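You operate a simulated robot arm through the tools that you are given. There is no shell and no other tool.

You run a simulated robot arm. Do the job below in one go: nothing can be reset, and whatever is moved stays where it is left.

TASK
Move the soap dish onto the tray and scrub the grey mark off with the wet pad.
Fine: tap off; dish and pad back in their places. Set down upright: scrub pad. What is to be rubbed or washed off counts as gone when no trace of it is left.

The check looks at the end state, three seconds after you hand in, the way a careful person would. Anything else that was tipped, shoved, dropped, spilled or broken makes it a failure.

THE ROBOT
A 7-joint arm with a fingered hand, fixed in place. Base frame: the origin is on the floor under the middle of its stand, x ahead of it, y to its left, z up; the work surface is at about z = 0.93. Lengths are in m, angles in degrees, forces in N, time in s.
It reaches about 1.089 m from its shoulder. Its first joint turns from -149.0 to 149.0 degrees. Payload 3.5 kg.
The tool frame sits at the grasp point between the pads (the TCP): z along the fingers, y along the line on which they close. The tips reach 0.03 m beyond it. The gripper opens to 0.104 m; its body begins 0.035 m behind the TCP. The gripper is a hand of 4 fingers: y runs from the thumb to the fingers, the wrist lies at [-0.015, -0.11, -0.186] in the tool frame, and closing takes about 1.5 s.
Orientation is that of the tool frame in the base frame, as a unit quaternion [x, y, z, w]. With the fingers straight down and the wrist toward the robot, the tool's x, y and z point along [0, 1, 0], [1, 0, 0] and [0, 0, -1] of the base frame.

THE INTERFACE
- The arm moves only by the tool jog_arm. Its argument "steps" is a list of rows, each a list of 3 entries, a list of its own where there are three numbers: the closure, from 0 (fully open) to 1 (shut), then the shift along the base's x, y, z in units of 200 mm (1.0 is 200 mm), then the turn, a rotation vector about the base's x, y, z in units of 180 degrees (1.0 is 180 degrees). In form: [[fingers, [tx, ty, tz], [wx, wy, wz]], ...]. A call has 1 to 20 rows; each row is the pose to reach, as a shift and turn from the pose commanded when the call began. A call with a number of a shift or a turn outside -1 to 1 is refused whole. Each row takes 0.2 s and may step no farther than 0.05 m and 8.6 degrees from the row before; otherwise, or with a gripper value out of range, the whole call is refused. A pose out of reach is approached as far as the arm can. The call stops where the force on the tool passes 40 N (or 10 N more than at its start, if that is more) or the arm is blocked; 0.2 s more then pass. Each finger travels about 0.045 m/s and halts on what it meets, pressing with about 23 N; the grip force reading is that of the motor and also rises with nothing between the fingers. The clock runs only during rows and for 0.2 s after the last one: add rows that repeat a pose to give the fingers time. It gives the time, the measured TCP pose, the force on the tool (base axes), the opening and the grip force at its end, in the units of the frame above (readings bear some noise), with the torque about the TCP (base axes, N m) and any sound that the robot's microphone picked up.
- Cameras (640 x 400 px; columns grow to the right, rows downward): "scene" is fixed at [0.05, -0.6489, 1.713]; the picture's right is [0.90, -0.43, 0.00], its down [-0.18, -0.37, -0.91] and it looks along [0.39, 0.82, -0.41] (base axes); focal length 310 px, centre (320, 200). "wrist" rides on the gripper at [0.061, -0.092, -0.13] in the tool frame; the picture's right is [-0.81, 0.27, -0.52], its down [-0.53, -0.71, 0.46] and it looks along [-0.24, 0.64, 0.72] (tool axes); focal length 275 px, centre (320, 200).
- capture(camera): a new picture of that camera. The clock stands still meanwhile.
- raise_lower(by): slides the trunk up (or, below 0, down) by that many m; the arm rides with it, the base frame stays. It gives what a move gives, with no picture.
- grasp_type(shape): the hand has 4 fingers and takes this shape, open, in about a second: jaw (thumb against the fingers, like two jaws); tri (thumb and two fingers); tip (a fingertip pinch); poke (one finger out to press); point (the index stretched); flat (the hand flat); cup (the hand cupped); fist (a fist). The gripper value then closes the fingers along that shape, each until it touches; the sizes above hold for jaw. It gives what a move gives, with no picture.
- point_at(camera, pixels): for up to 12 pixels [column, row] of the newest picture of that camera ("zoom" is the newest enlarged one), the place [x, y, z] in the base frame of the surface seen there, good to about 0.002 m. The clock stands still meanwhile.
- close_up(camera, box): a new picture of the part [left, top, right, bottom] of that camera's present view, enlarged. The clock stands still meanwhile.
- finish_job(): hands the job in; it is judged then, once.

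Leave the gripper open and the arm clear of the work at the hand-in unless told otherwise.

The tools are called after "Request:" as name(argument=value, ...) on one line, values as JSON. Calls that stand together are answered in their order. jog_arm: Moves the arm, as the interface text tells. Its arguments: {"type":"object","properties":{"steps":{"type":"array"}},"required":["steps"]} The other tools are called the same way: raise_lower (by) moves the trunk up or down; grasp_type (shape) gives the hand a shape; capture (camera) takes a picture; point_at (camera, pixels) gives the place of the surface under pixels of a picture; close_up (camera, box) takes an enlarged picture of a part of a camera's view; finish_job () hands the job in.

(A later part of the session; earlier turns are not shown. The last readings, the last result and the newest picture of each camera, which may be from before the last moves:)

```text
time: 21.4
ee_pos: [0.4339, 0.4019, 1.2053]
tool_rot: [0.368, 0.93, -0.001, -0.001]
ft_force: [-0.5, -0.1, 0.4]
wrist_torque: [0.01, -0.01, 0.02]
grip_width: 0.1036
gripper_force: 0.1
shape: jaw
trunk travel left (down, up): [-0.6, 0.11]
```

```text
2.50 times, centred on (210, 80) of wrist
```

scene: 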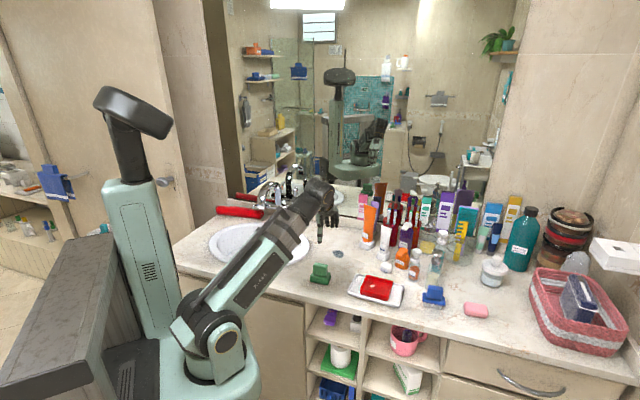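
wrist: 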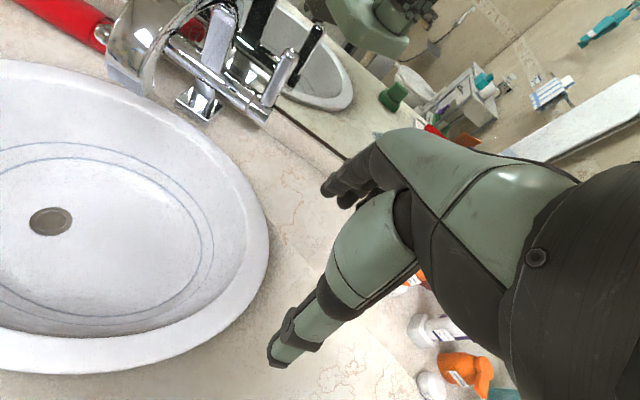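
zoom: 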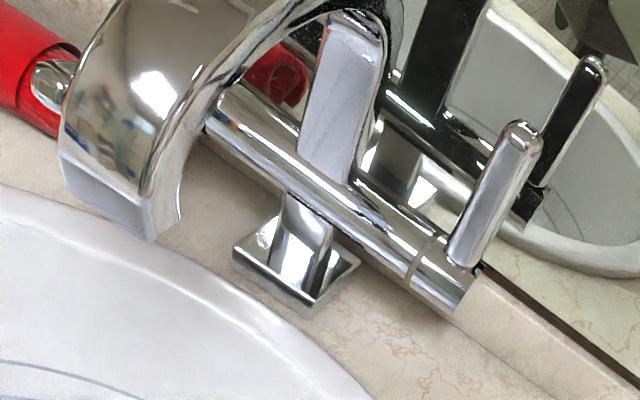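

The right lever stands upright at the bar's right end, and the spout hides the left lever. I'll move the camera further left and higher to see it.

Request:
jog_arm(steps=[[0, [-0.1, 0.05, 0.12], [0, 0, 0]], [0, [-0.22, 0.14, 0.22], [0, 0, 0]], [0, [-0.35, 0.24, 0.32], [0, 0, 0]], [0, [-0.48, 0.34, 0.4], [0, 0, 0]], [0, [-0.6, 0.44, 0.45], [0, 0, 0]], [0, [-0.6835, 0.4975, 0.4785], [0, 0, 0]], [0, [-0.6835, 0.4975, 0.4785], [0, 0, 0]]])

Request:
capture(camera="wrist")

Request:
close_up(camera="wrist", box=[150, 60, 350, 220])

Request:
capture(camera="scene")

```text
time: 23.0
ee_pos: [0.3003, 0.4994, 1.3013]
tool_rot: [0.368, 0.93, 0.001, 0.0]
ft_force: [0.9, -0.2, -0.9]
wrist_torque: [-0.01, 0.05, 0.03]
grip_width: 0.1036
gripper_force: 0.1
shape: jaw
trunk travel left (down, up): [-0.6, 0.11]
```

```text
taken
```

wrist: 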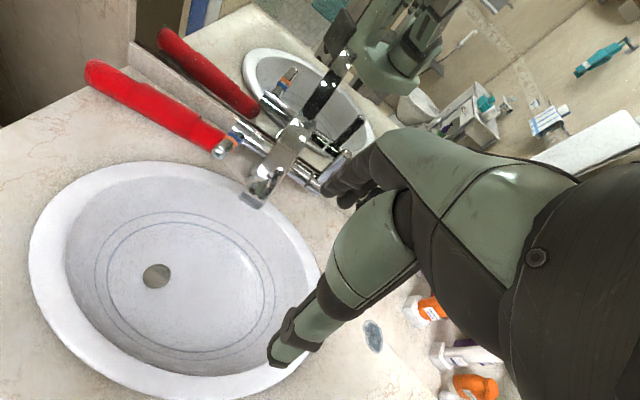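

```text
2.50 times, centred on (250, 140) of wrist
```

zoom: 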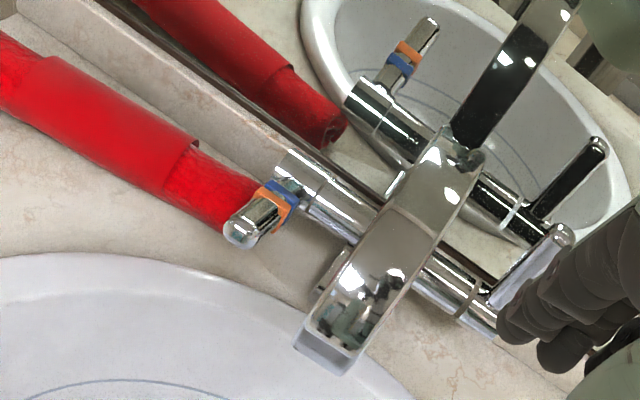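

```text
taken
```

scene: 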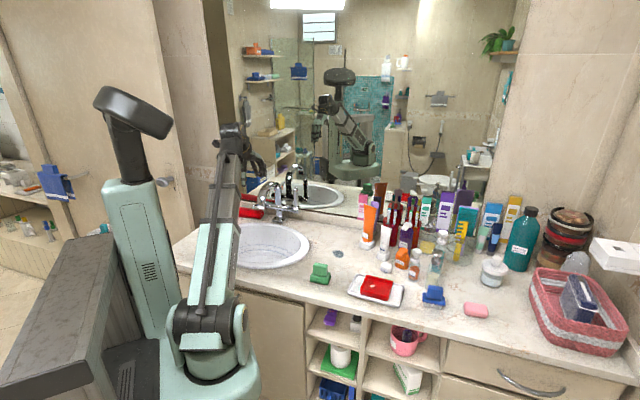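

The left lever carries blue and orange bands and points forward, so it is likely the temperature control. The plain right lever is upright, so it is likely the flow. No water is running. Next I'll zoom on the tap from the scene camera with the arm out of the way, and measure the right lever and spout.

Request:
close_up(camera="scene", box=[250, 175, 314, 225])

Request:
point_at(camera="zoom", pixels=[[460, 135], [455, 170], [455, 210], [450, 250], [450, 285], [440, 330], [475, 310], [100, 280], [125, 300], [300, 310], [400, 310], [210, 110]])

Request:
point_at(camera="wrist", pixels=[[225, 152], [245, 140], [262, 203], [275, 180], [290, 140], [350, 150], [335, 170], [320, 190], [156, 276], [240, 165], [373, 335], [330, 185]])

```text
8.00 times, centred on (282, 200) of scene
```

zoom: 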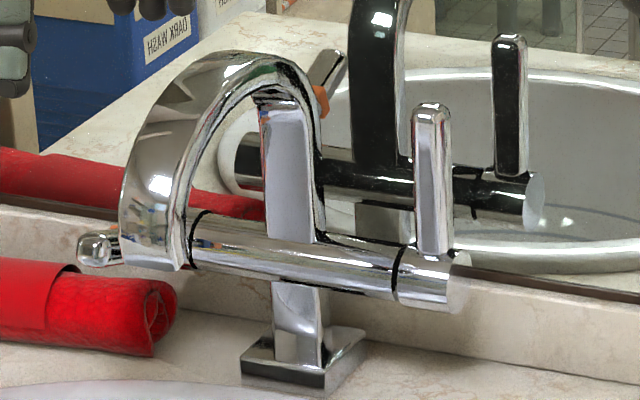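

```text
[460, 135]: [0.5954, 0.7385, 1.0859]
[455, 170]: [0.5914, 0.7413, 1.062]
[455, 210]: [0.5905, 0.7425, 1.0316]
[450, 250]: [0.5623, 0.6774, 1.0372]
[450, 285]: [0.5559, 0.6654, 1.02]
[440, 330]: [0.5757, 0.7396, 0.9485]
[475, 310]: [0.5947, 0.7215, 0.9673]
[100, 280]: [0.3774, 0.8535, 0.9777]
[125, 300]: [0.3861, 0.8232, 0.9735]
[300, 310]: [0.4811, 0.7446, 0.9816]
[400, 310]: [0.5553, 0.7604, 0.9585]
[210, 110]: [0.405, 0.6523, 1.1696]
```

```text
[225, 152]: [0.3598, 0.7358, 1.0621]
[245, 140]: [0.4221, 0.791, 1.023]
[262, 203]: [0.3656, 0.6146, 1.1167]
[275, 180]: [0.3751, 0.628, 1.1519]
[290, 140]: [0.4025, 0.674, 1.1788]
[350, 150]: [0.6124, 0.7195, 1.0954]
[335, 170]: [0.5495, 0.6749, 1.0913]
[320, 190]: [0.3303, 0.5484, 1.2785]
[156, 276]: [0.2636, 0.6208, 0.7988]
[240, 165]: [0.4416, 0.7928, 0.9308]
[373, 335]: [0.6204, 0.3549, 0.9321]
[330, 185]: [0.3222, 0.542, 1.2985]
```

I'll sample the right lever along its length and edges in this zoom, plus the spout outlet.

Request:
point_at(camera="zoom", pixels=[[432, 112], [432, 150], [432, 190], [432, 230], [417, 170], [445, 170], [150, 265], [135, 255], [175, 262], [160, 220], [420, 285], [340, 270]])

Request:
point_at(camera="wrist", pixels=[[250, 201], [243, 196], [256, 200], [252, 193], [345, 155], [338, 165], [330, 174], [325, 180], [310, 175], [220, 153], [228, 145], [236, 138]])

```text
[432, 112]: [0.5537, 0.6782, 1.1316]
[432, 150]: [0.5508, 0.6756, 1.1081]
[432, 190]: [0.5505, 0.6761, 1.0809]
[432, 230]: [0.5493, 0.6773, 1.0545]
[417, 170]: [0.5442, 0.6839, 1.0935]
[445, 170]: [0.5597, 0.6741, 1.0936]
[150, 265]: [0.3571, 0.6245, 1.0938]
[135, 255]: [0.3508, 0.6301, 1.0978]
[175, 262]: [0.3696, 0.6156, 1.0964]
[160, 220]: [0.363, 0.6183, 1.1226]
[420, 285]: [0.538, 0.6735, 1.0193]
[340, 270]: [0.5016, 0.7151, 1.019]
```

```text
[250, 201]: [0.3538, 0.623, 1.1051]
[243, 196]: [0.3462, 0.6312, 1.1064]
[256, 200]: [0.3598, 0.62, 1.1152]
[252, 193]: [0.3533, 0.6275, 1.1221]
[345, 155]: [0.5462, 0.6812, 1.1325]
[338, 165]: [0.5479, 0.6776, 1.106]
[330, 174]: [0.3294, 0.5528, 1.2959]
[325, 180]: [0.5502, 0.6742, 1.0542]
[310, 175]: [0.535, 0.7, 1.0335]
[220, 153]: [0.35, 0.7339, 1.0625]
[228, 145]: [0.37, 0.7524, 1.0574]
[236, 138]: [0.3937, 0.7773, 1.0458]
```

The right lever's front face is at about (0.550, 0.676), from z 1.045 to 1.133. The bar axis is near z 1.022, and the mirror is about 6 cm behind the lever. The stream should fall at about (0.365, 0.63).

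I'll loosely cage the lever with a half-open hand, fingers behind and thumb in front, and pull it forward. First leg: high over the tap.

Request:
jog_arm(steps=[[0.1, [0.18, 0.12, 0.0], [0, 0, 0]], [0.2, [0.36, 0.24, 0.0], [0, 0, 0]], [0.3, [0.54, 0.36, 0.0], [0, 0, 0]], [0.4, [0.72, 0.48, 0.0], [0, 0, 0]], [0.4, [0.9, 0.6, 0.0], [0, 0, 0]], [0.4, [0.9, 0.6, 0.0], [0, 0, 0]]])

Request:
jog_arm(steps=[[0.4, [0.19, 0.137, 0.0], [0, 0, 0]], [0.4, [0.38, 0.2745, 0.0], [0, 0, 0]], [0.4, [0.38, 0.2745, -0.15], [0, 0, 0]], [0.4, [0.38, 0.2745, -0.3], [0, 0, 0]], [0.4, [0.38, 0.2745, -0.45], [0, 0, 0]], [0.4, [0.38, 0.2745, -0.45], [0, 0, 0]]])

Request:
close_up(camera="scene", box=[240, 150, 340, 225])

Request:
capture(camera="wrist")

```text
time: 24.4
ee_pos: [0.4796, 0.6192, 1.3024]
tool_rot: [0.368, 0.93, 0.0, 0.0]
ft_force: [1.1, 0.1, 0.0]
wrist_torque: [-0.01, 0.0, 0.0]
grip_width: 0.0628
gripper_force: 0.1
shape: jaw
trunk travel left (down, up): [-0.6, 0.11]
```

```text
time: 25.8
ee_pos: [0.5583, 0.6752, 1.2126]
tool_rot: [0.368, 0.93, 0.0, -0.001]
ft_force: [-0.8, 0.0, 0.7]
wrist_torque: [0.0, 0.0, 0.0]
grip_width: 0.0629
gripper_force: 0.0
shape: jaw
trunk travel left (down, up): [-0.6, 0.11]
```

```text
5.33 times, centred on (290, 188) of scene
```

zoom: 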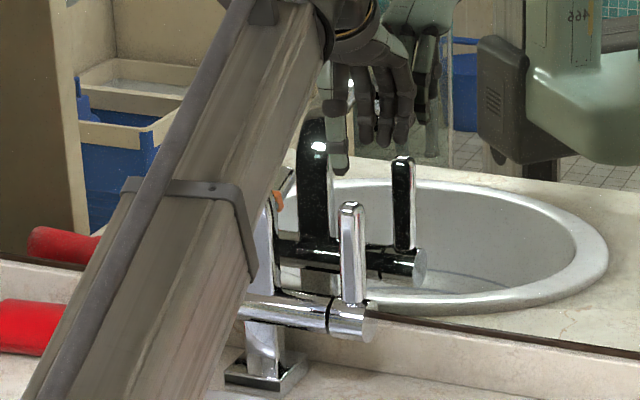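

```text
taken
```

wrist: 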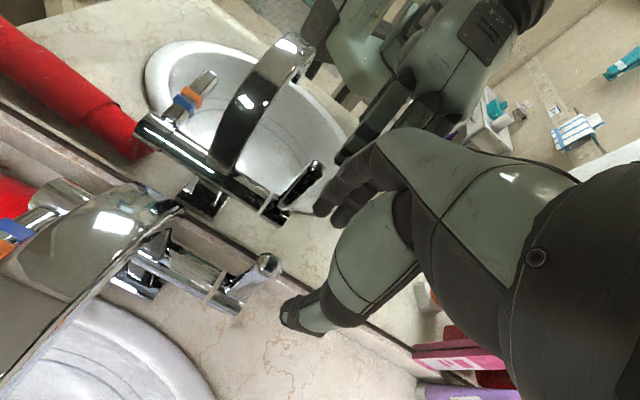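

The hand is above the lever with the thumb toward the user and the fingers toward the mirror. I'll measure the lever tip at (268,258) and the fingertips and thumb in this view before lowering.

Request:
point_at(camera="wrist", pixels=[[268, 260], [272, 255], [260, 270], [252, 280], [290, 322], [300, 310], [320, 208], [340, 218], [335, 198], [240, 295], [110, 210], [20, 330]])

Request:
close_up(camera="wrist", box=[200, 180, 380, 340])

```text
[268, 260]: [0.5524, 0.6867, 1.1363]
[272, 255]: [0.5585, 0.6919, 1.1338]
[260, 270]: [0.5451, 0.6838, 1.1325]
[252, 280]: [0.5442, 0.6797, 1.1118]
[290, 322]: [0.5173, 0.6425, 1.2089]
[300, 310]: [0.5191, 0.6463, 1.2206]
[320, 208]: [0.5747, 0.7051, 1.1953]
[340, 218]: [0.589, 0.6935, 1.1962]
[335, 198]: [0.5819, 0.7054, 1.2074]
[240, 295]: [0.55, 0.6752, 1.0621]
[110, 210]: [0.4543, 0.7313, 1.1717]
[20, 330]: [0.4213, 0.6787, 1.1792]
```

```text
2.50 times, centred on (290, 260) of wrist
```

zoom: 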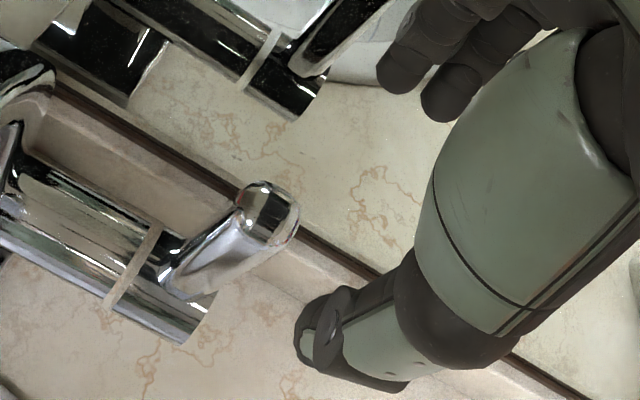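

The lever tip top is at (0.552, 0.687, 1.136), between thumb and finger, with the index finger directly behind it. Next I'll shift 6 mm left for better engagement and lower around it to about z 1.13.

Request:
jog_arm(steps=[[0.4, [-0.022, 0.0205, -0.05], [0, 0, 0]], [0.4, [-0.022, 0.0205, -0.15], [0, 0, 0]], [0.4, [-0.022, 0.0205, -0.25], [0, 0, 0]], [0.4, [-0.022, 0.0205, -0.33], [0, 0, 0]], [0.4, [-0.022, 0.0205, -0.4], [0, 0, 0]], [0.4, [-0.022, 0.0205, -0.4], [0, 0, 0]]])

Request:
close_up(camera="scene", box=[240, 160, 340, 225])

Request:
capture(camera="wrist")

```text
time: 27.2
ee_pos: [0.5525, 0.6793, 1.1291]
tool_rot: [0.367, 0.93, -0.001, 0.0]
ft_force: [0.9, 0.2, -0.1]
wrist_torque: [0.05, -0.04, 0.0]
grip_width: 0.0627
gripper_force: 0.1
shape: jaw
trunk travel left (down, up): [-0.6, 0.11]
```

```text
6.15 times, centred on (290, 192) of scene
```

zoom: 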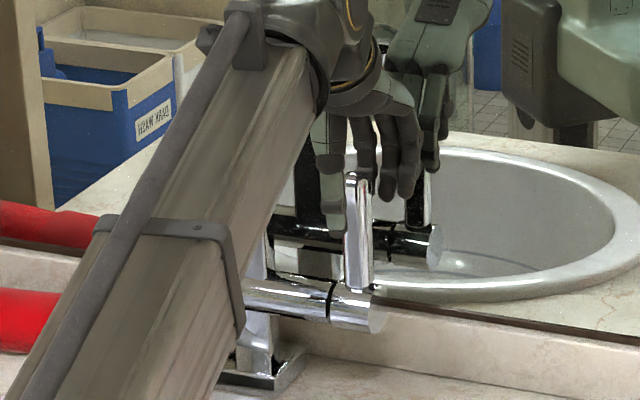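

```text
taken
```

wrist: 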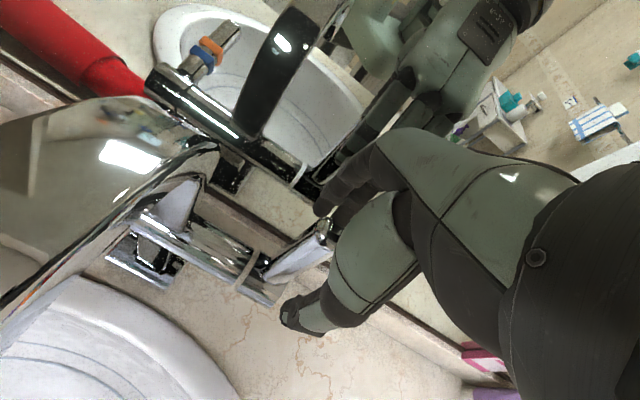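

The lever stands inside the cage, with the thumb in front and the fingers behind, and nothing is touching. Next I'll pull it slowly toward the user by about 6 cm with a slight dip, and listen for water.

Request:
jog_arm(steps=[[0.4, [-0.034, -0.0365, 0], [0, 0, 0]], [0.4, [-0.068, -0.073, 0], [0, 0, 0]], [0.4, [-0.103, -0.11, -0.01], [0, 0, 0]], [0.4, [-0.137, -0.146, -0.025], [0, 0, 0]], [0.4, [-0.171, -0.183, -0.045], [0, 0, 0]], [0.4, [-0.205, -0.219, -0.07], [0, 0, 0]], [0.4, [-0.205, -0.219, -0.07], [0, 0, 0]]])

Request:
close_up(camera="scene", box=[240, 160, 340, 225])

Request:
capture(camera="wrist")

```text
time: 28.8
ee_pos: [0.512, 0.6369, 1.1146]
tool_rot: [0.368, 0.93, 0.0, -0.001]
ft_force: [0.4, 1.0, 1.8]
wrist_torque: [0.05, 0.0, 0.0]
grip_width: 0.063
gripper_force: 0.0
shape: jaw
trunk travel left (down, up): [-0.6, 0.11]
```

```text
6.15 times, centred on (290, 192) of scene
```

zoom: 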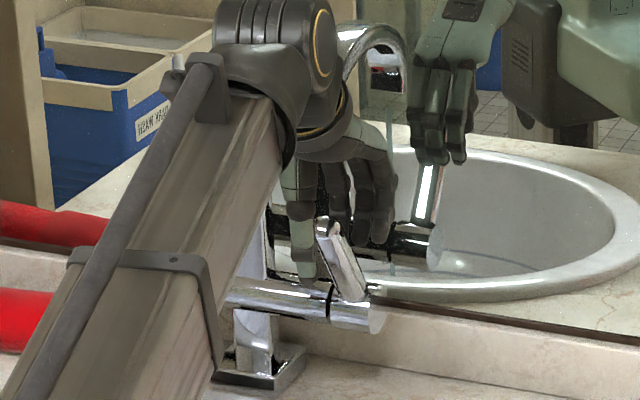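

```text
taken
```

wrist: 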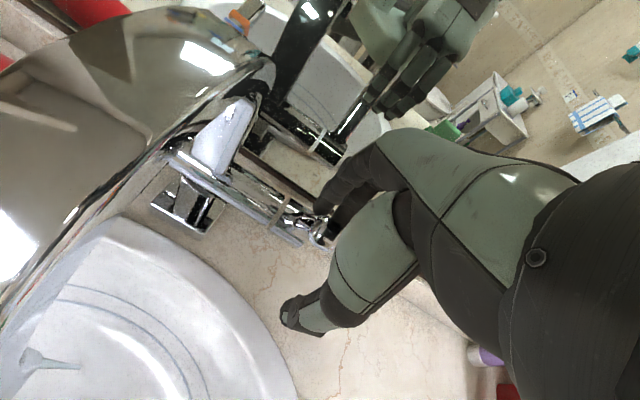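

The lever tilted forward easily, and a thin stream is visible at about (45,360) in the wrist view. Next I'll zoom in to locate the stream.

Request:
close_up(camera="wrist", box=[0, 280, 160, 400])

Request:
point_at(camera="wrist", pixels=[[30, 357], [60, 363], [76, 367], [10, 330], [30, 352], [150, 330]])

Request:
close_up(camera="scene", box=[220, 190, 320, 275])

```text
3.33 times, centred on (80, 340) of wrist
```

zoom: 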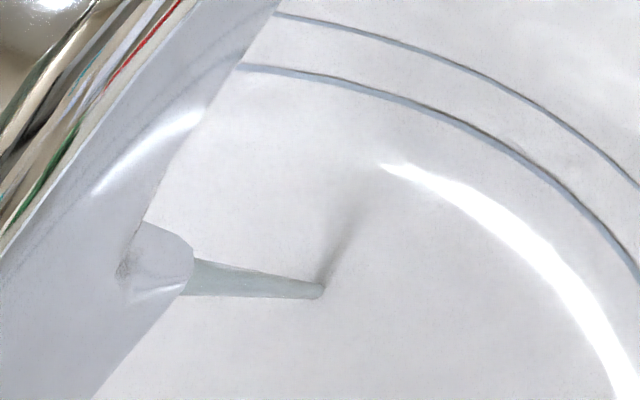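

```text
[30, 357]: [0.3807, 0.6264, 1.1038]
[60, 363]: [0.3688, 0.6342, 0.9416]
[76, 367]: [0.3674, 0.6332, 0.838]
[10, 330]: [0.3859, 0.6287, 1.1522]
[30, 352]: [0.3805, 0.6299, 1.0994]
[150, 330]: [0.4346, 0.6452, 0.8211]
```

```text
4.71 times, centred on (270, 232) of scene
```

zoom: 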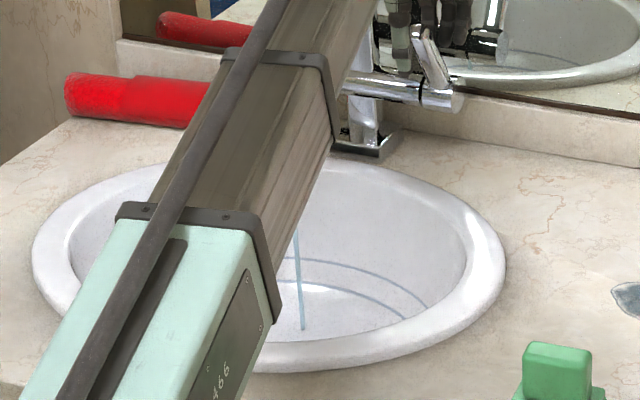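

The stream falls at (0.368, 0.634) into the basin. Next I'll lift the hand straight up off the lever, then head over to the pad.

Request:
jog_arm(steps=[[0.3, [0.01, 0.01, 0.1], [0, 0, 0]], [0.3, [0.01, 0.01, 0.3], [0, 0, 0]], [0.3, [0, 0, 0.5], [0, 0, 0]], [0.3, [0, 0, 0.7], [0, 0, 0]], [0.2, [-0.05, -0.2, 0.72], [0, 0, 0]], [0.1, [-0.1, -0.4, 0.72], [0, 0, 0]], [0, [-0.15, -0.6, 0.72], [0, 0, 0]], [0, [-0.2, -0.8, 0.7], [0, 0, 0]], [0, [-0.2, -1.0, 0.6], [0, 0, 0]]])

Request:
jog_arm(steps=[[0, [0, -0.2, 0], [0, 0, 0]], [0, [0, -0.4, -0.1], [0, 0, 0]], [0, [0, -0.6, -0.2], [0, 0, 0]], [0, [0, -0.8, -0.35], [0, 0, 0]], [0, [0, -1.0, -0.5], [0, 0, 0]], [0, [0, -1.0, -0.6], [0, 0, 0]], [0, [0, -1.0, -0.6], [0, 0, 0]]])

Request:
capture(camera="wrist")

Request:
capture(camera="scene")

```text
time: 30.8
ee_pos: [0.4699, 0.4367, 1.2353]
tool_rot: [0.367, 0.93, 0.001, 0.0]
ft_force: [-0.4, -0.1, -0.1]
wrist_torque: [0.01, 0.03, 0.0]
grip_width: 0.1039
gripper_force: 0.1
shape: jaw
trunk travel left (down, up): [-0.6, 0.11]
```

```text
time: 32.4
ee_pos: [0.4713, 0.236, 1.1161]
tool_rot: [0.368, 0.93, 0.0, 0.0]
ft_force: [0.2, 0.1, 0.2]
wrist_torque: [-0.01, -0.04, 0.02]
grip_width: 0.1036
gripper_force: 0.1
shape: jaw
trunk travel left (down, up): [-0.6, 0.11]
```

```text
taken
```

wrist: 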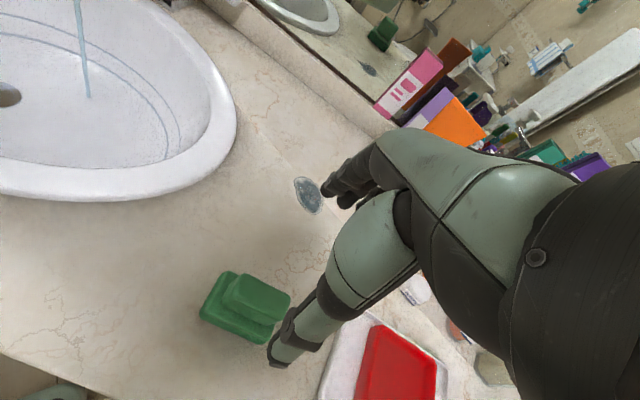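

```text
taken
```

scene: 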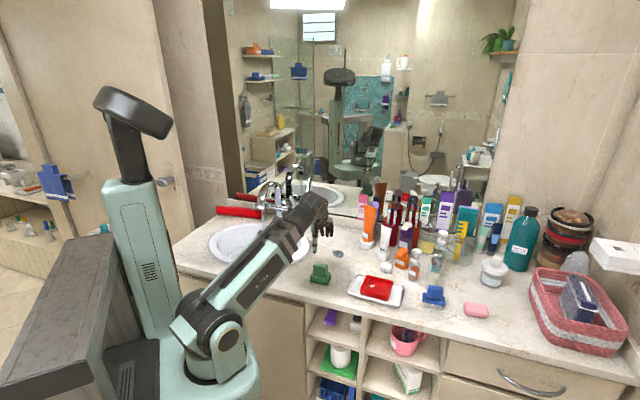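

Water is running and the hand is above the pad. I'll re-measure the handle from this closer view.

Request:
close_up(camera="wrist", box=[190, 255, 310, 355])

Request:
point_at(camera="zoom", pixels=[[260, 110], [510, 205], [470, 310], [205, 195], [350, 205], [215, 95], [65, 315], [65, 345], [380, 475], [330, 260], [420, 300], [300, 240]])

```text
4.00 times, centred on (250, 305) of wrist
```

zoom: 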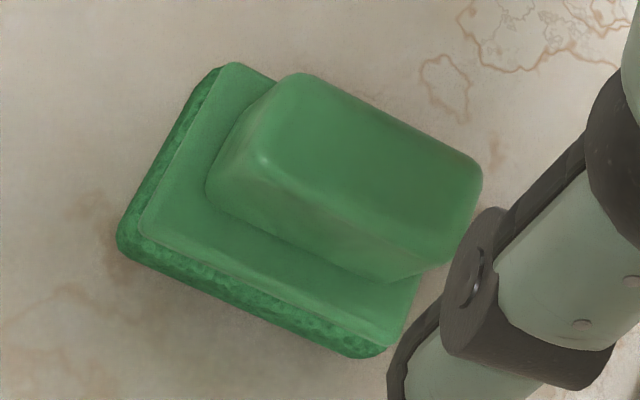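

```text
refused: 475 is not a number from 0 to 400
```

I'll sample the handle's top corners and faces in this zoom.

Request:
point_at(camera="zoom", pixels=[[300, 80], [475, 165], [465, 200], [270, 150], [370, 150], [450, 245], [330, 225], [230, 200], [130, 235], [370, 345], [225, 75], [400, 275]])

```text
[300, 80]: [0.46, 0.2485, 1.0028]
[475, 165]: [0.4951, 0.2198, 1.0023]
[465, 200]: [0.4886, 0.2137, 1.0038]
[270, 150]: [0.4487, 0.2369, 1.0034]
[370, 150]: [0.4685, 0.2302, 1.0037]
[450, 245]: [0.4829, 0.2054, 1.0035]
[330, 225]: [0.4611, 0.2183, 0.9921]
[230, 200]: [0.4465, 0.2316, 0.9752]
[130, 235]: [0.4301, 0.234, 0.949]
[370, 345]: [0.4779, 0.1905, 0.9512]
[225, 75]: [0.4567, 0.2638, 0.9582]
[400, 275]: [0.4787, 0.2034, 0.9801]
```

The handle is centred at (0.4709, 0.2268) and is 27 mm thick across the closing direction. Next I'll shift 8 mm and lower to TCP z 0.999, so the tips stay about 9 mm above the pad's base plate.

Request:
jog_arm(steps=[[0, [0.0015, -0.042, 0], [0, 0, 0]], [0, [0.0015, -0.042, -0.12], [0, 0, 0]], [0, [0.0015, -0.042, -0.24], [0, 0, 0]], [0, [0.0015, -0.042, -0.36], [0, 0, 0]], [0, [0.0015, -0.042, -0.46], [0, 0, 0]], [0, [0.0015, -0.042, -0.54], [0, 0, 0]], [0, [0.0015, -0.042, -0.585], [0, 0, 0]], [0, [0.0015, -0.042, -0.585], [0, 0, 0]]])

Request:
close_up(camera="scene", box=[285, 225, 365, 290])

Request:
capture(camera="wrist")

```text
time: 34.2
ee_pos: [0.4894, 0.2317, 1.0062]
tool_rot: [0.367, 0.93, 0.0, -0.001]
ft_force: [0.6, -0.5, 0.1]
wrist_torque: [0.03, 0.01, 0.01]
grip_width: 0.104
gripper_force: 0.1
shape: jaw
out of reach, approached as far as the arm can: row 4, 5, 6, 7, 8
trunk travel left (down, up): [-0.6, 0.11]
```

```text
6.15 times, centred on (325, 258) of scene
```

zoom: 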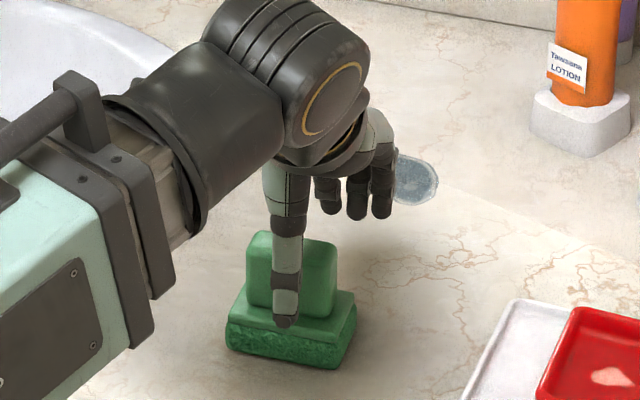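

```text
taken
```

wrist: 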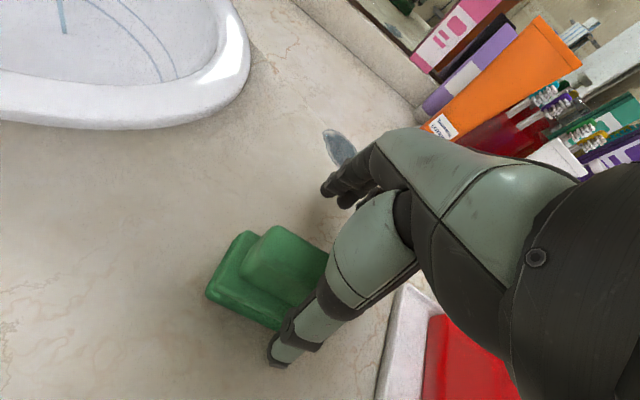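

The pose is reported as too close for the arm: it stopped at (0.489, 0.232, 1.006). The fingers aren't touching anything. I'll see where the shoulder is, to decide whether moving the trunk up or down gives more room.

Request:
capture(camera="scene")

Request:
point_at(camera="scene", pixels=[[205, 330], [212, 370], [185, 320], [230, 300], [250, 275], [275, 260], [300, 240], [150, 220], [130, 110], [320, 235], [220, 345], [270, 235]])

```text
taken
```

scene: 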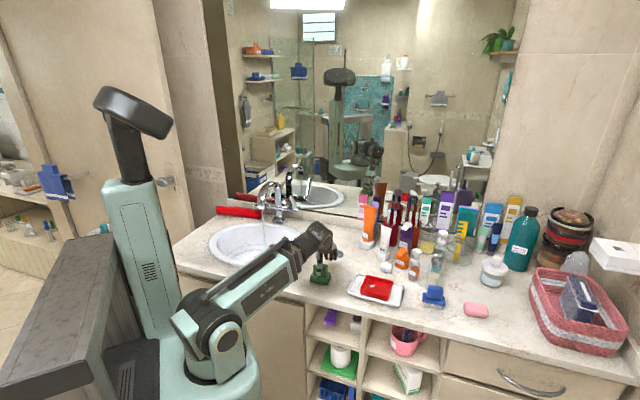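

```text
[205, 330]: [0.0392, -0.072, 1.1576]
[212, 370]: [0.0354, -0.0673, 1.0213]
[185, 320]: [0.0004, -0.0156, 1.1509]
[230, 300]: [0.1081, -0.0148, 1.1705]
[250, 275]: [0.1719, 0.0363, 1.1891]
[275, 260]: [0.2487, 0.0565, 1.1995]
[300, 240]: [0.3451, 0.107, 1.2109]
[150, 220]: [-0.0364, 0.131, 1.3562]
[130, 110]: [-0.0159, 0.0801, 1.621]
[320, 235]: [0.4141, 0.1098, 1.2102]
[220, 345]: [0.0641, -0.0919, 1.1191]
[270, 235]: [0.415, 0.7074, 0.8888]
```

The shoulder sits at about (0, 0, 1.1), so lowering the trunk will lengthen the arm's reach line to this close spot. Since the hand rides with the trunk, I'll first raise the hand by about 0.28 m and then lower the trunk by 0.2 m.

Request:
jog_arm(steps=[[0, [0.05, 0.0, 0.1], [0, 0, 0]], [0, [0.05, 0.0, 0.3], [0, 0, 0]], [0, [0.05, 0.0, 0.5], [0, 0, 0]], [0, [0.05, 0.0, 0.7], [0, 0, 0]], [0, [0.05, 0.0, 0.9], [0, 0, 0]], [0, [0.05, 0.0, 1.0], [0, 0, 0]], [0, [0.05, 0.0, 1.0], [0, 0, 0]]])

Request:
jog_arm(steps=[[0, [0, 0.0, 0.2], [0, 0, 0]], [0, [0, 0.0, 0.4], [0, 0, 0]], [0, [0, 0.0, 0.45], [0, 0, 0]], [0, [0, 0.0, 0.45], [0, 0, 0]]])

```text
time: 35.8
ee_pos: [0.4961, 0.2327, 1.2039]
tool_rot: [0.368, 0.93, -0.001, -0.001]
ft_force: [0.7, -0.1, -0.3]
wrist_torque: [0.0, -0.01, 0.01]
grip_width: 0.1035
gripper_force: 0.0
shape: jaw
trunk travel left (down, up): [-0.6, 0.11]
```

```text
time: 36.8
ee_pos: [0.4974, 0.2336, 1.297]
tool_rot: [0.367, 0.93, 0.0, 0.0]
ft_force: [0.2, -0.5, 0.2]
wrist_torque: [-0.01, -0.02, -0.01]
grip_width: 0.1037
gripper_force: 0.0
shape: jaw
trunk travel left (down, up): [-0.6, 0.11]
```

The hand is at z 1.297, well clear. Next I'll lower the trunk by 0.2 m.

Request:
raise_lower(by=-0.2)

Request:
capture(camera="scene")

Request:
capture(camera="wrist")

```text
time: 39.0
ee_pos: [0.497, 0.2323, 1.0963]
tool_rot: [0.368, 0.93, 0.0, 0.0]
ft_force: [0.5, -0.3, 0.0]
wrist_torque: [0.02, -0.01, -0.02]
grip_width: 0.1037
gripper_force: 0.1
shape: jaw
trunk travel left (down, up): [-0.4, 0.31]
```

```text
taken
```

scene: 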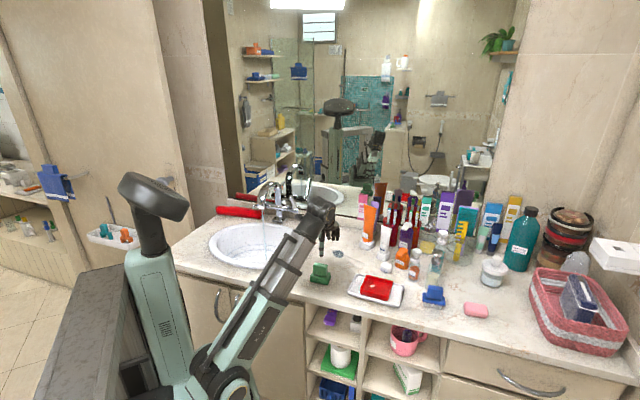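

```text
taken
```

wrist: 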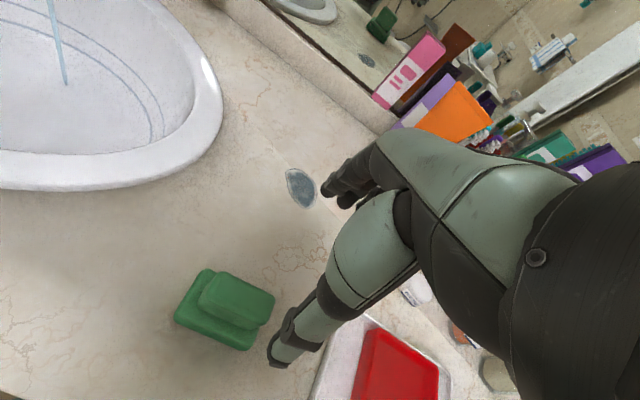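

The trunk is lowered and the arm is now steeper with more room. Next I'll move over the handle at z of about 1.05 and check the reading.

Request:
jog_arm(steps=[[0, [-0.065, -0.014, 0], [0, 0, 0]], [0, [-0.13, -0.0275, -0.05], [0, 0, 0]], [0, [-0.13, -0.0275, -0.15], [0, 0, 0]], [0, [-0.13, -0.0275, -0.23], [0, 0, 0]], [0, [-0.13, -0.0275, -0.23], [0, 0, 0]], [0, [-0.13, -0.0275, -0.23], [0, 0, 0]]])

Request:
capture(camera="wrist")

```text
time: 40.4
ee_pos: [0.4716, 0.2248, 1.0507]
tool_rot: [0.368, 0.93, -0.001, 0.0]
ft_force: [-1.1, 0.6, -0.6]
wrist_torque: [0.02, 0.05, 0.05]
grip_width: 0.1035
gripper_force: 0.0
shape: jaw
trunk travel left (down, up): [-0.4, 0.31]
```

```text
taken
```

wrist: 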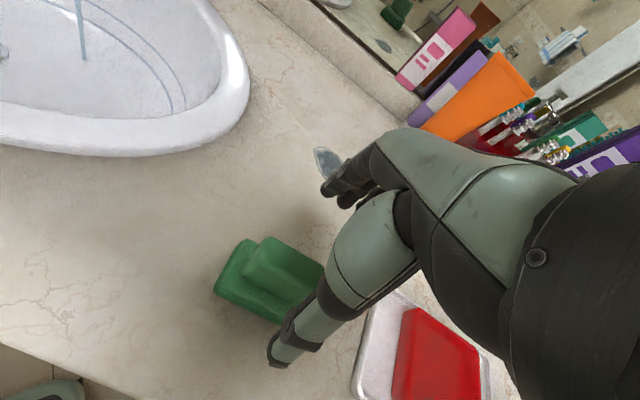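

The reading (0.4716, 0.2248, 1.051) matches the target within noise. Next I'll lower to z of about 0.999.

Request:
jog_arm(steps=[[0, [0, 0.005, -0.08], [0, 0, 0]], [0, [0, 0.005, -0.15], [0, 0, 0]], [0, [0, 0.005, -0.21], [0, 0, 0]], [0, [0, 0.005, -0.255], [0, 0, 0]], [0, [0, 0.005, -0.255], [0, 0, 0]]])

Request:
close_up(camera="scene", box=[285, 225, 365, 290])

Request:
capture(camera="wrist")

```text
time: 41.6
ee_pos: [0.4712, 0.23, 0.9988]
tool_rot: [0.368, 0.93, -0.001, 0.0]
ft_force: [-1.4, 0.5, -0.1]
wrist_torque: [0.0, -0.01, 0.0]
grip_width: 0.1036
gripper_force: 0.2
shape: jaw
trunk travel left (down, up): [-0.4, 0.31]
```

```text
6.15 times, centred on (325, 258) of scene
```

zoom: 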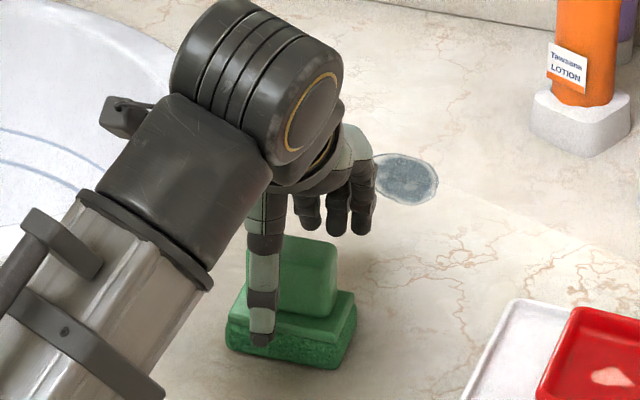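

```text
taken
```

wrist: 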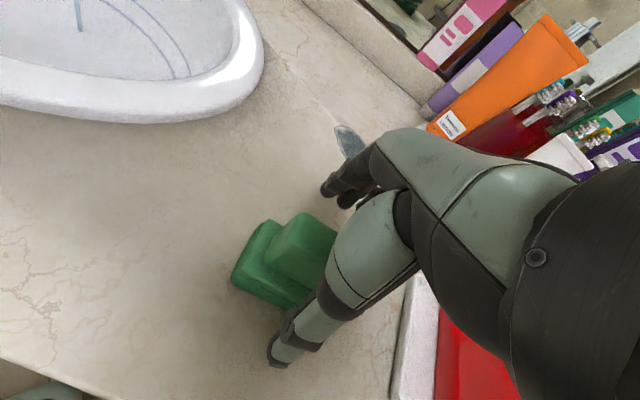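

The thumb is in front of the handle and the fingers are behind it. Next I'll close on the handle.

Request:
jog_arm(steps=[[0.2, [0, 0, 0], [0, 0, 0]], [0.4, [0, 0, 0], [0, 0, 0]], [0.6, [0, 0, 0], [0, 0, 0]], [0.8, [0, 0, 0], [0, 0, 0]], [0.9, [0, 0, 0], [0, 0, 0]], [1, [0, 0, 0], [0, 0, 0]], [1, [0, 0, 0], [0, 0, 0]], [1, [0, 0, 0], [0, 0, 0]], [1, [0, 0, 0], [0, 0, 0]]])

Request:
close_up(camera="scene", box=[285, 225, 365, 290])

Request:
capture(camera="wrist")

```text
time: 43.6
ee_pos: [0.4724, 0.2277, 1.0]
tool_rot: [0.368, 0.93, 0.0, 0.0]
ft_force: [0.1, -1.0, 0.2]
wrist_torque: [0.02, 0.01, -0.03]
grip_width: 0.0207
gripper_force: 23.0
shape: jaw
trunk travel left (down, up): [-0.4, 0.31]
```

```text
6.15 times, centred on (325, 258) of scene
```

zoom: 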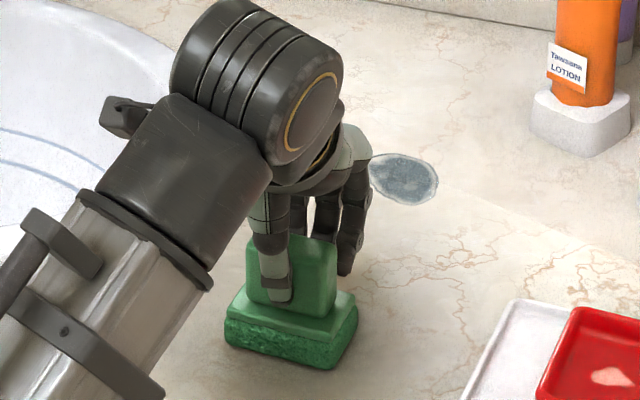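

```text
taken
```

wrist: 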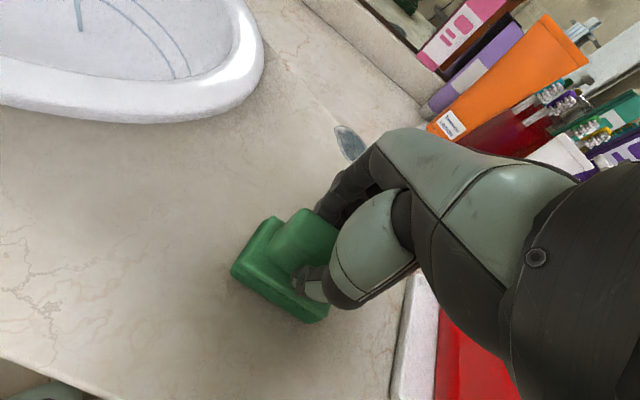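

The grip reads a width of 0.021 and a force of 23 N. Next I'll lift the pad slightly and check that it comes up level.

Request:
jog_arm(steps=[[1, [0, 0, 0.05], [0, 0, 0]], [1, [0, 0, 0.15], [0, 0, 0]], [1, [0, 0, 0.3], [0, 0, 0]], [1, [0, 0, 0.45], [0, 0, 0]], [1, [0, 0, 0.6], [0, 0, 0]], [1, [0, 0, 0.6], [0, 0, 0]]])

Request:
close_up(camera="scene", box=[275, 195, 375, 280])

Request:
capture(camera="wrist")

```text
time: 45.0
ee_pos: [0.4695, 0.2275, 1.1169]
tool_rot: [0.368, 0.93, 0.0, 0.0]
ft_force: [0.7, 0.0, 0.4]
wrist_torque: [0.0, -0.02, 0.0]
grip_width: 0.0207
gripper_force: 23.2
shape: jaw
trunk travel left (down, up): [-0.4, 0.31]
```

```text
4.71 times, centred on (325, 238) of scene
```

zoom: 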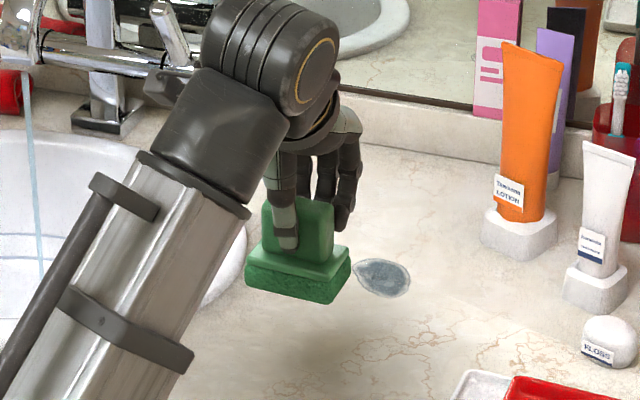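

```text
taken
```

wrist: 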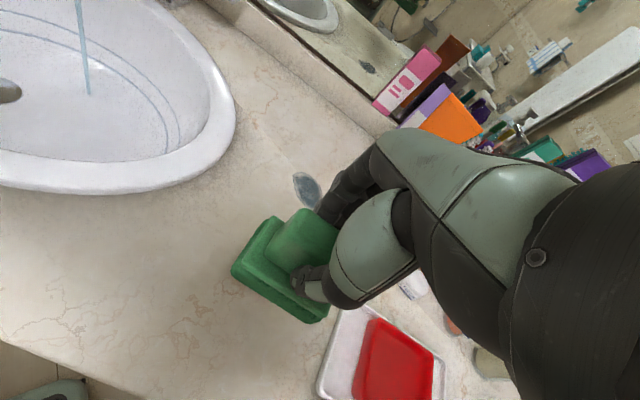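

The pad is held firmly and level. The plan is to approach the stream from the right, tilt the hand 40° so the pad leads with its edge under the stream, and keep the hand in front of the spout. First I'll carry the pad toward the sink's right side, keeping it high.

Request:
jog_arm(steps=[[1, [-0.025, 0.17, 0.03], [0, 0, 0]], [1, [-0.05, 0.34, 0.065], [0, 0, 0]], [1, [-0.075, 0.52, 0.065], [0, 0, 0]], [1, [-0.1, 0.7, 0.065], [0, 0, 0]], [1, [-0.125, 0.8625, 0.065], [0, 0, 0]], [1, [-0.125, 0.8625, 0.065], [0, 0, 0]]])

Request:
jog_arm(steps=[[1, [-0.02, 0.09, 0], [0.027, -0.0253, 0]], [1, [-0.04, 0.18, 0], [0.054, -0.0506, 0]], [1, [-0.06, 0.27, 0], [0.081, -0.0759, 0]], [1, [-0.08, 0.36, 0], [0.108, -0.1012, 0]], [1, [-0.1, 0.45, 0], [0.135, -0.1265, 0]], [1, [-0.123, 0.542, 0], [0.1622, -0.1518, 0]], [1, [-0.123, 0.542, 0], [0.1622, -0.1518, 0]]])

Request:
capture(camera="wrist")

Request:
capture(camera="scene")

```text
time: 46.4
ee_pos: [0.4471, 0.4004, 1.1338]
tool_rot: [0.368, 0.93, 0.0, 0.0]
ft_force: [-0.5, -0.3, -0.6]
wrist_torque: [0.02, 0.02, 0.04]
grip_width: 0.0205
gripper_force: 22.6
shape: jaw
trunk travel left (down, up): [-0.4, 0.31]
```

```text
time: 48.0
ee_pos: [0.4214, 0.5104, 1.1329]
tool_rot: [0.346, 0.874, 0.319, 0.126]
ft_force: [-0.6, 0.2, -1.1]
wrist_torque: [-0.02, 0.02, 0.0]
grip_width: 0.0207
gripper_force: 23.0
shape: jaw
trunk travel left (down, up): [-0.4, 0.31]
```

```text
taken
```

wrist: 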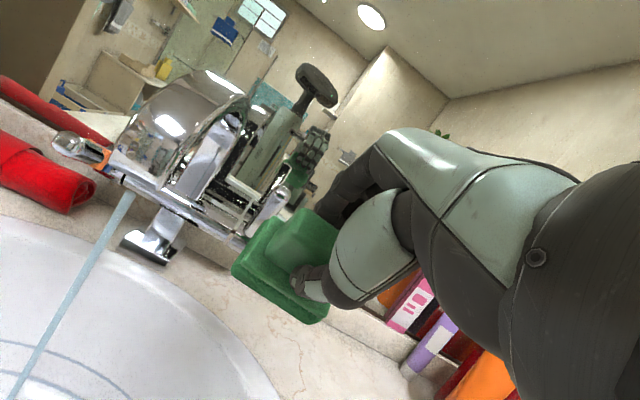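

```text
taken
```

scene: 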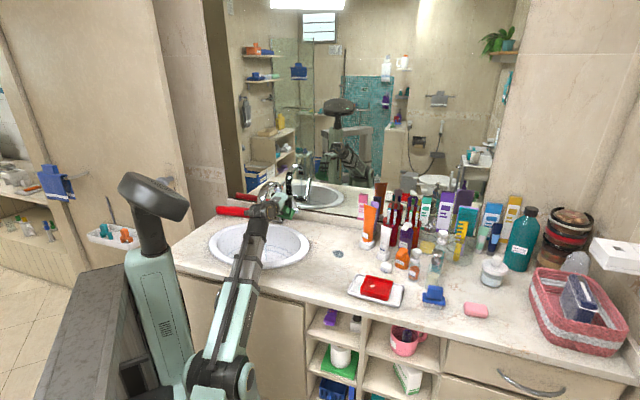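

The hand is tilted, with the pad leading and the spout and stream visible to the left. Next I'll lower to z of about 1.045 and move left partway toward the stream.

Request:
jog_arm(steps=[[1, [0, 0, -0.15], [0, 0, 0]], [1, [0, 0, -0.3], [0, 0, 0]], [1, [0, 0, -0.44], [0, 0, 0]], [1, [-0.1, 0.0935, -0.44], [0, 0, 0]], [1, [-0.2, 0.187, -0.44], [0, 0, 0]], [1, [-0.292, 0.273, -0.44], [0, 0, 0]], [1, [-0.292, 0.273, -0.44], [0, 0, 0]]])

Request:
capture(camera="wrist")

Request:
close_up(camera="scene", box=[210, 170, 330, 270])

```text
time: 49.6
ee_pos: [0.3645, 0.5636, 1.045]
tool_rot: [0.346, 0.874, 0.318, 0.125]
ft_force: [0.6, 0.4, -0.5]
wrist_torque: [0.0, 0.01, -0.02]
grip_width: 0.0207
gripper_force: 23.0
shape: jaw
trunk travel left (down, up): [-0.4, 0.31]
```

```text
taken
```

wrist: 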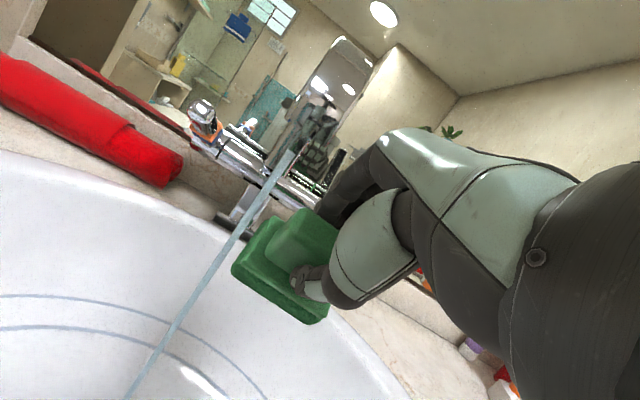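

```text
4.00 times, centred on (270, 220) of scene
```

zoom: 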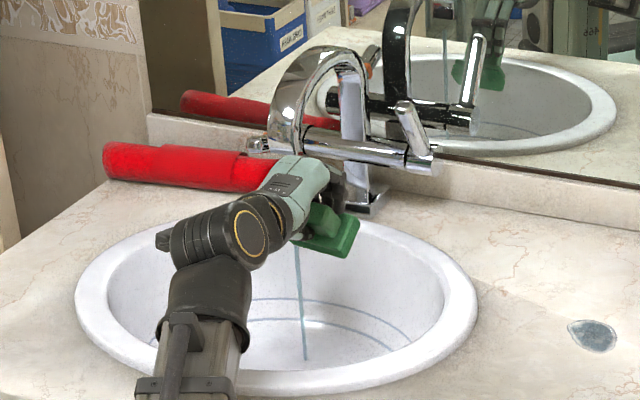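

The pad is just right of the stream. Next I'll lower to z of about 1.0, then move left 4.5 cm so the stream falls on the pad's leading edge.

Request:
jog_arm(steps=[[1, [0, 0, -0.12], [0, 0, 0]], [1, [0, 0, -0.225], [0, 0, 0]], [1, [-0.05, 0.047, -0.225], [0, 0, 0]], [1, [-0.1, 0.094, -0.225], [0, 0, 0]], [1, [-0.164, 0.154, -0.225], [0, 0, 0]], [1, [-0.164, 0.154, -0.225], [0, 0, 0]], [1, [-0.164, 0.154, -0.225], [0, 0, 0]], [1, [-0.164, 0.154, -0.225], [0, 0, 0]]])

Request:
capture(camera="wrist")

Request:
close_up(camera="scene", box=[210, 170, 330, 270])

```text
time: 51.4
ee_pos: [0.33, 0.5948, 0.9992]
tool_rot: [0.346, 0.873, 0.319, 0.126]
ft_force: [-0.4, 0.7, -0.6]
wrist_torque: [-0.01, -0.01, 0.0]
grip_width: 0.0207
gripper_force: 23.6
shape: jaw
trunk travel left (down, up): [-0.4, 0.31]
```

```text
taken
```

wrist: 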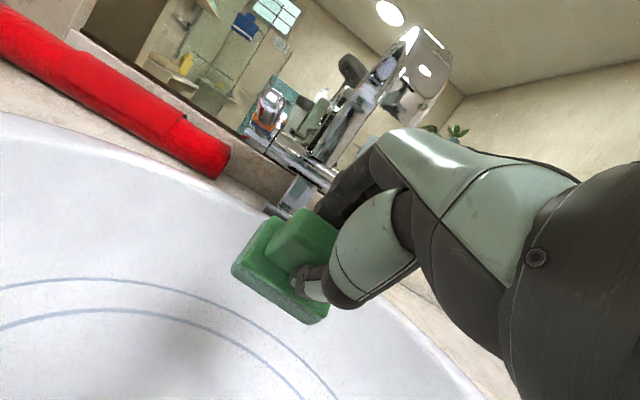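

```text
4.00 times, centred on (270, 220) of scene
```

zoom: 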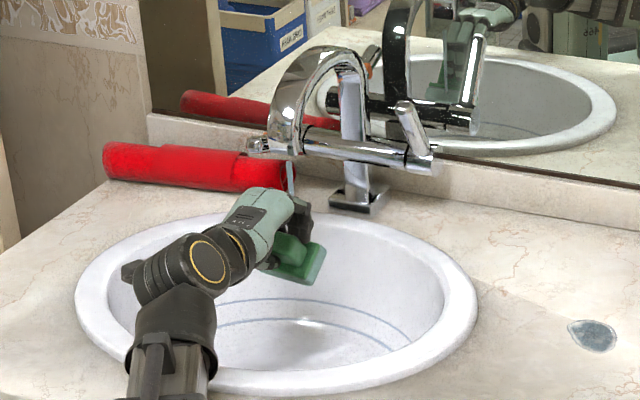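

The stream no longer reaches the basin, so it's landing on the pad or the fingers. I'll zoom in to see which.

Request:
close_up(camera="scene", box=[262, 200, 302, 245])

Request:
close_up(camera="wrist", box=[210, 160, 370, 340])

```text
8.89 times, centred on (282, 222) of scene
```

zoom: 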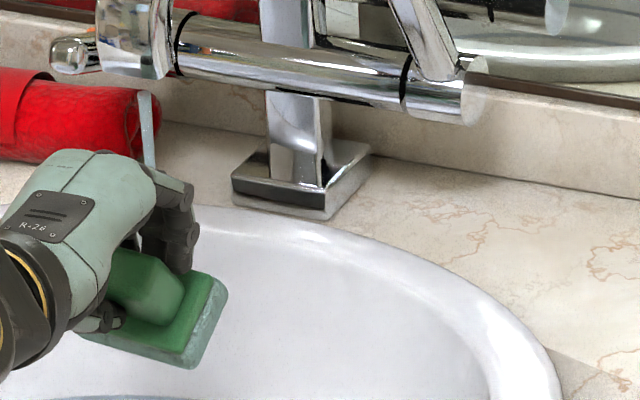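

```text
2.22 times, centred on (290, 250) of wrist
```

zoom: 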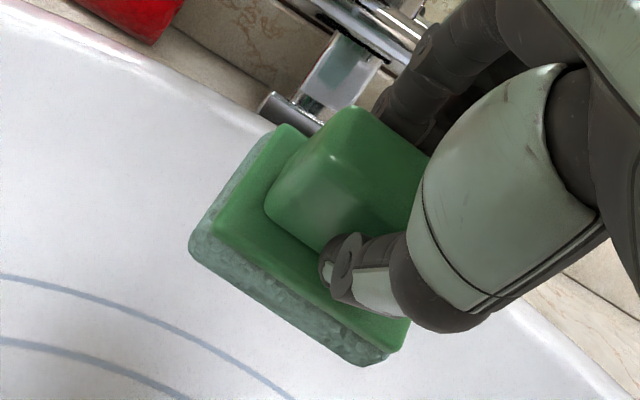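

The sponge layer has changed from dark green to a wet bluish tone, so water is reaching it. I'll hold it there a little longer, shifting 1 cm each way along its length.

Request:
jog_arm(steps=[[1, [-0.036, 0.034, 0], [0, 0, 0]], [1, [-0.036, 0.034, 0], [0, 0, 0]], [1, [0, 0, 0], [0, 0, 0]], [1, [0.036, -0.034, 0], [0, 0, 0]], [1, [0.036, -0.034, 0], [0, 0, 0]], [1, [0, 0, 0], [0, 0, 0]], [1, [0, 0, 0], [0, 0, 0]]])

Request:
close_up(camera="wrist", box=[210, 160, 370, 340])

```text
time: 53.0
ee_pos: [0.3313, 0.5946, 0.9984]
tool_rot: [0.346, 0.873, 0.319, 0.126]
ft_force: [0.2, -0.1, -0.8]
wrist_torque: [0.0, 0.0, -0.02]
grip_width: 0.0207
gripper_force: 22.6
shape: jaw
trunk travel left (down, up): [-0.4, 0.31]
```

```text
2.22 times, centred on (290, 250) of wrist
```

zoom: 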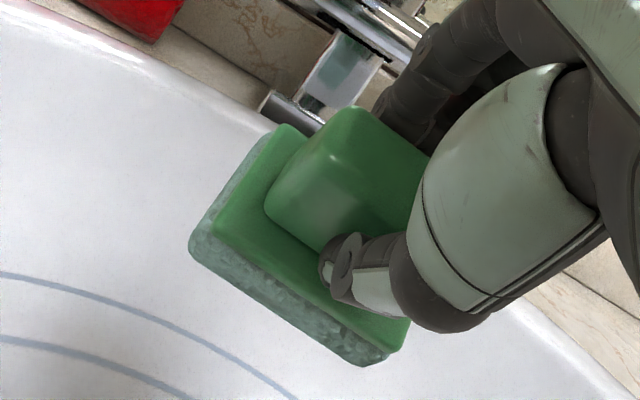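

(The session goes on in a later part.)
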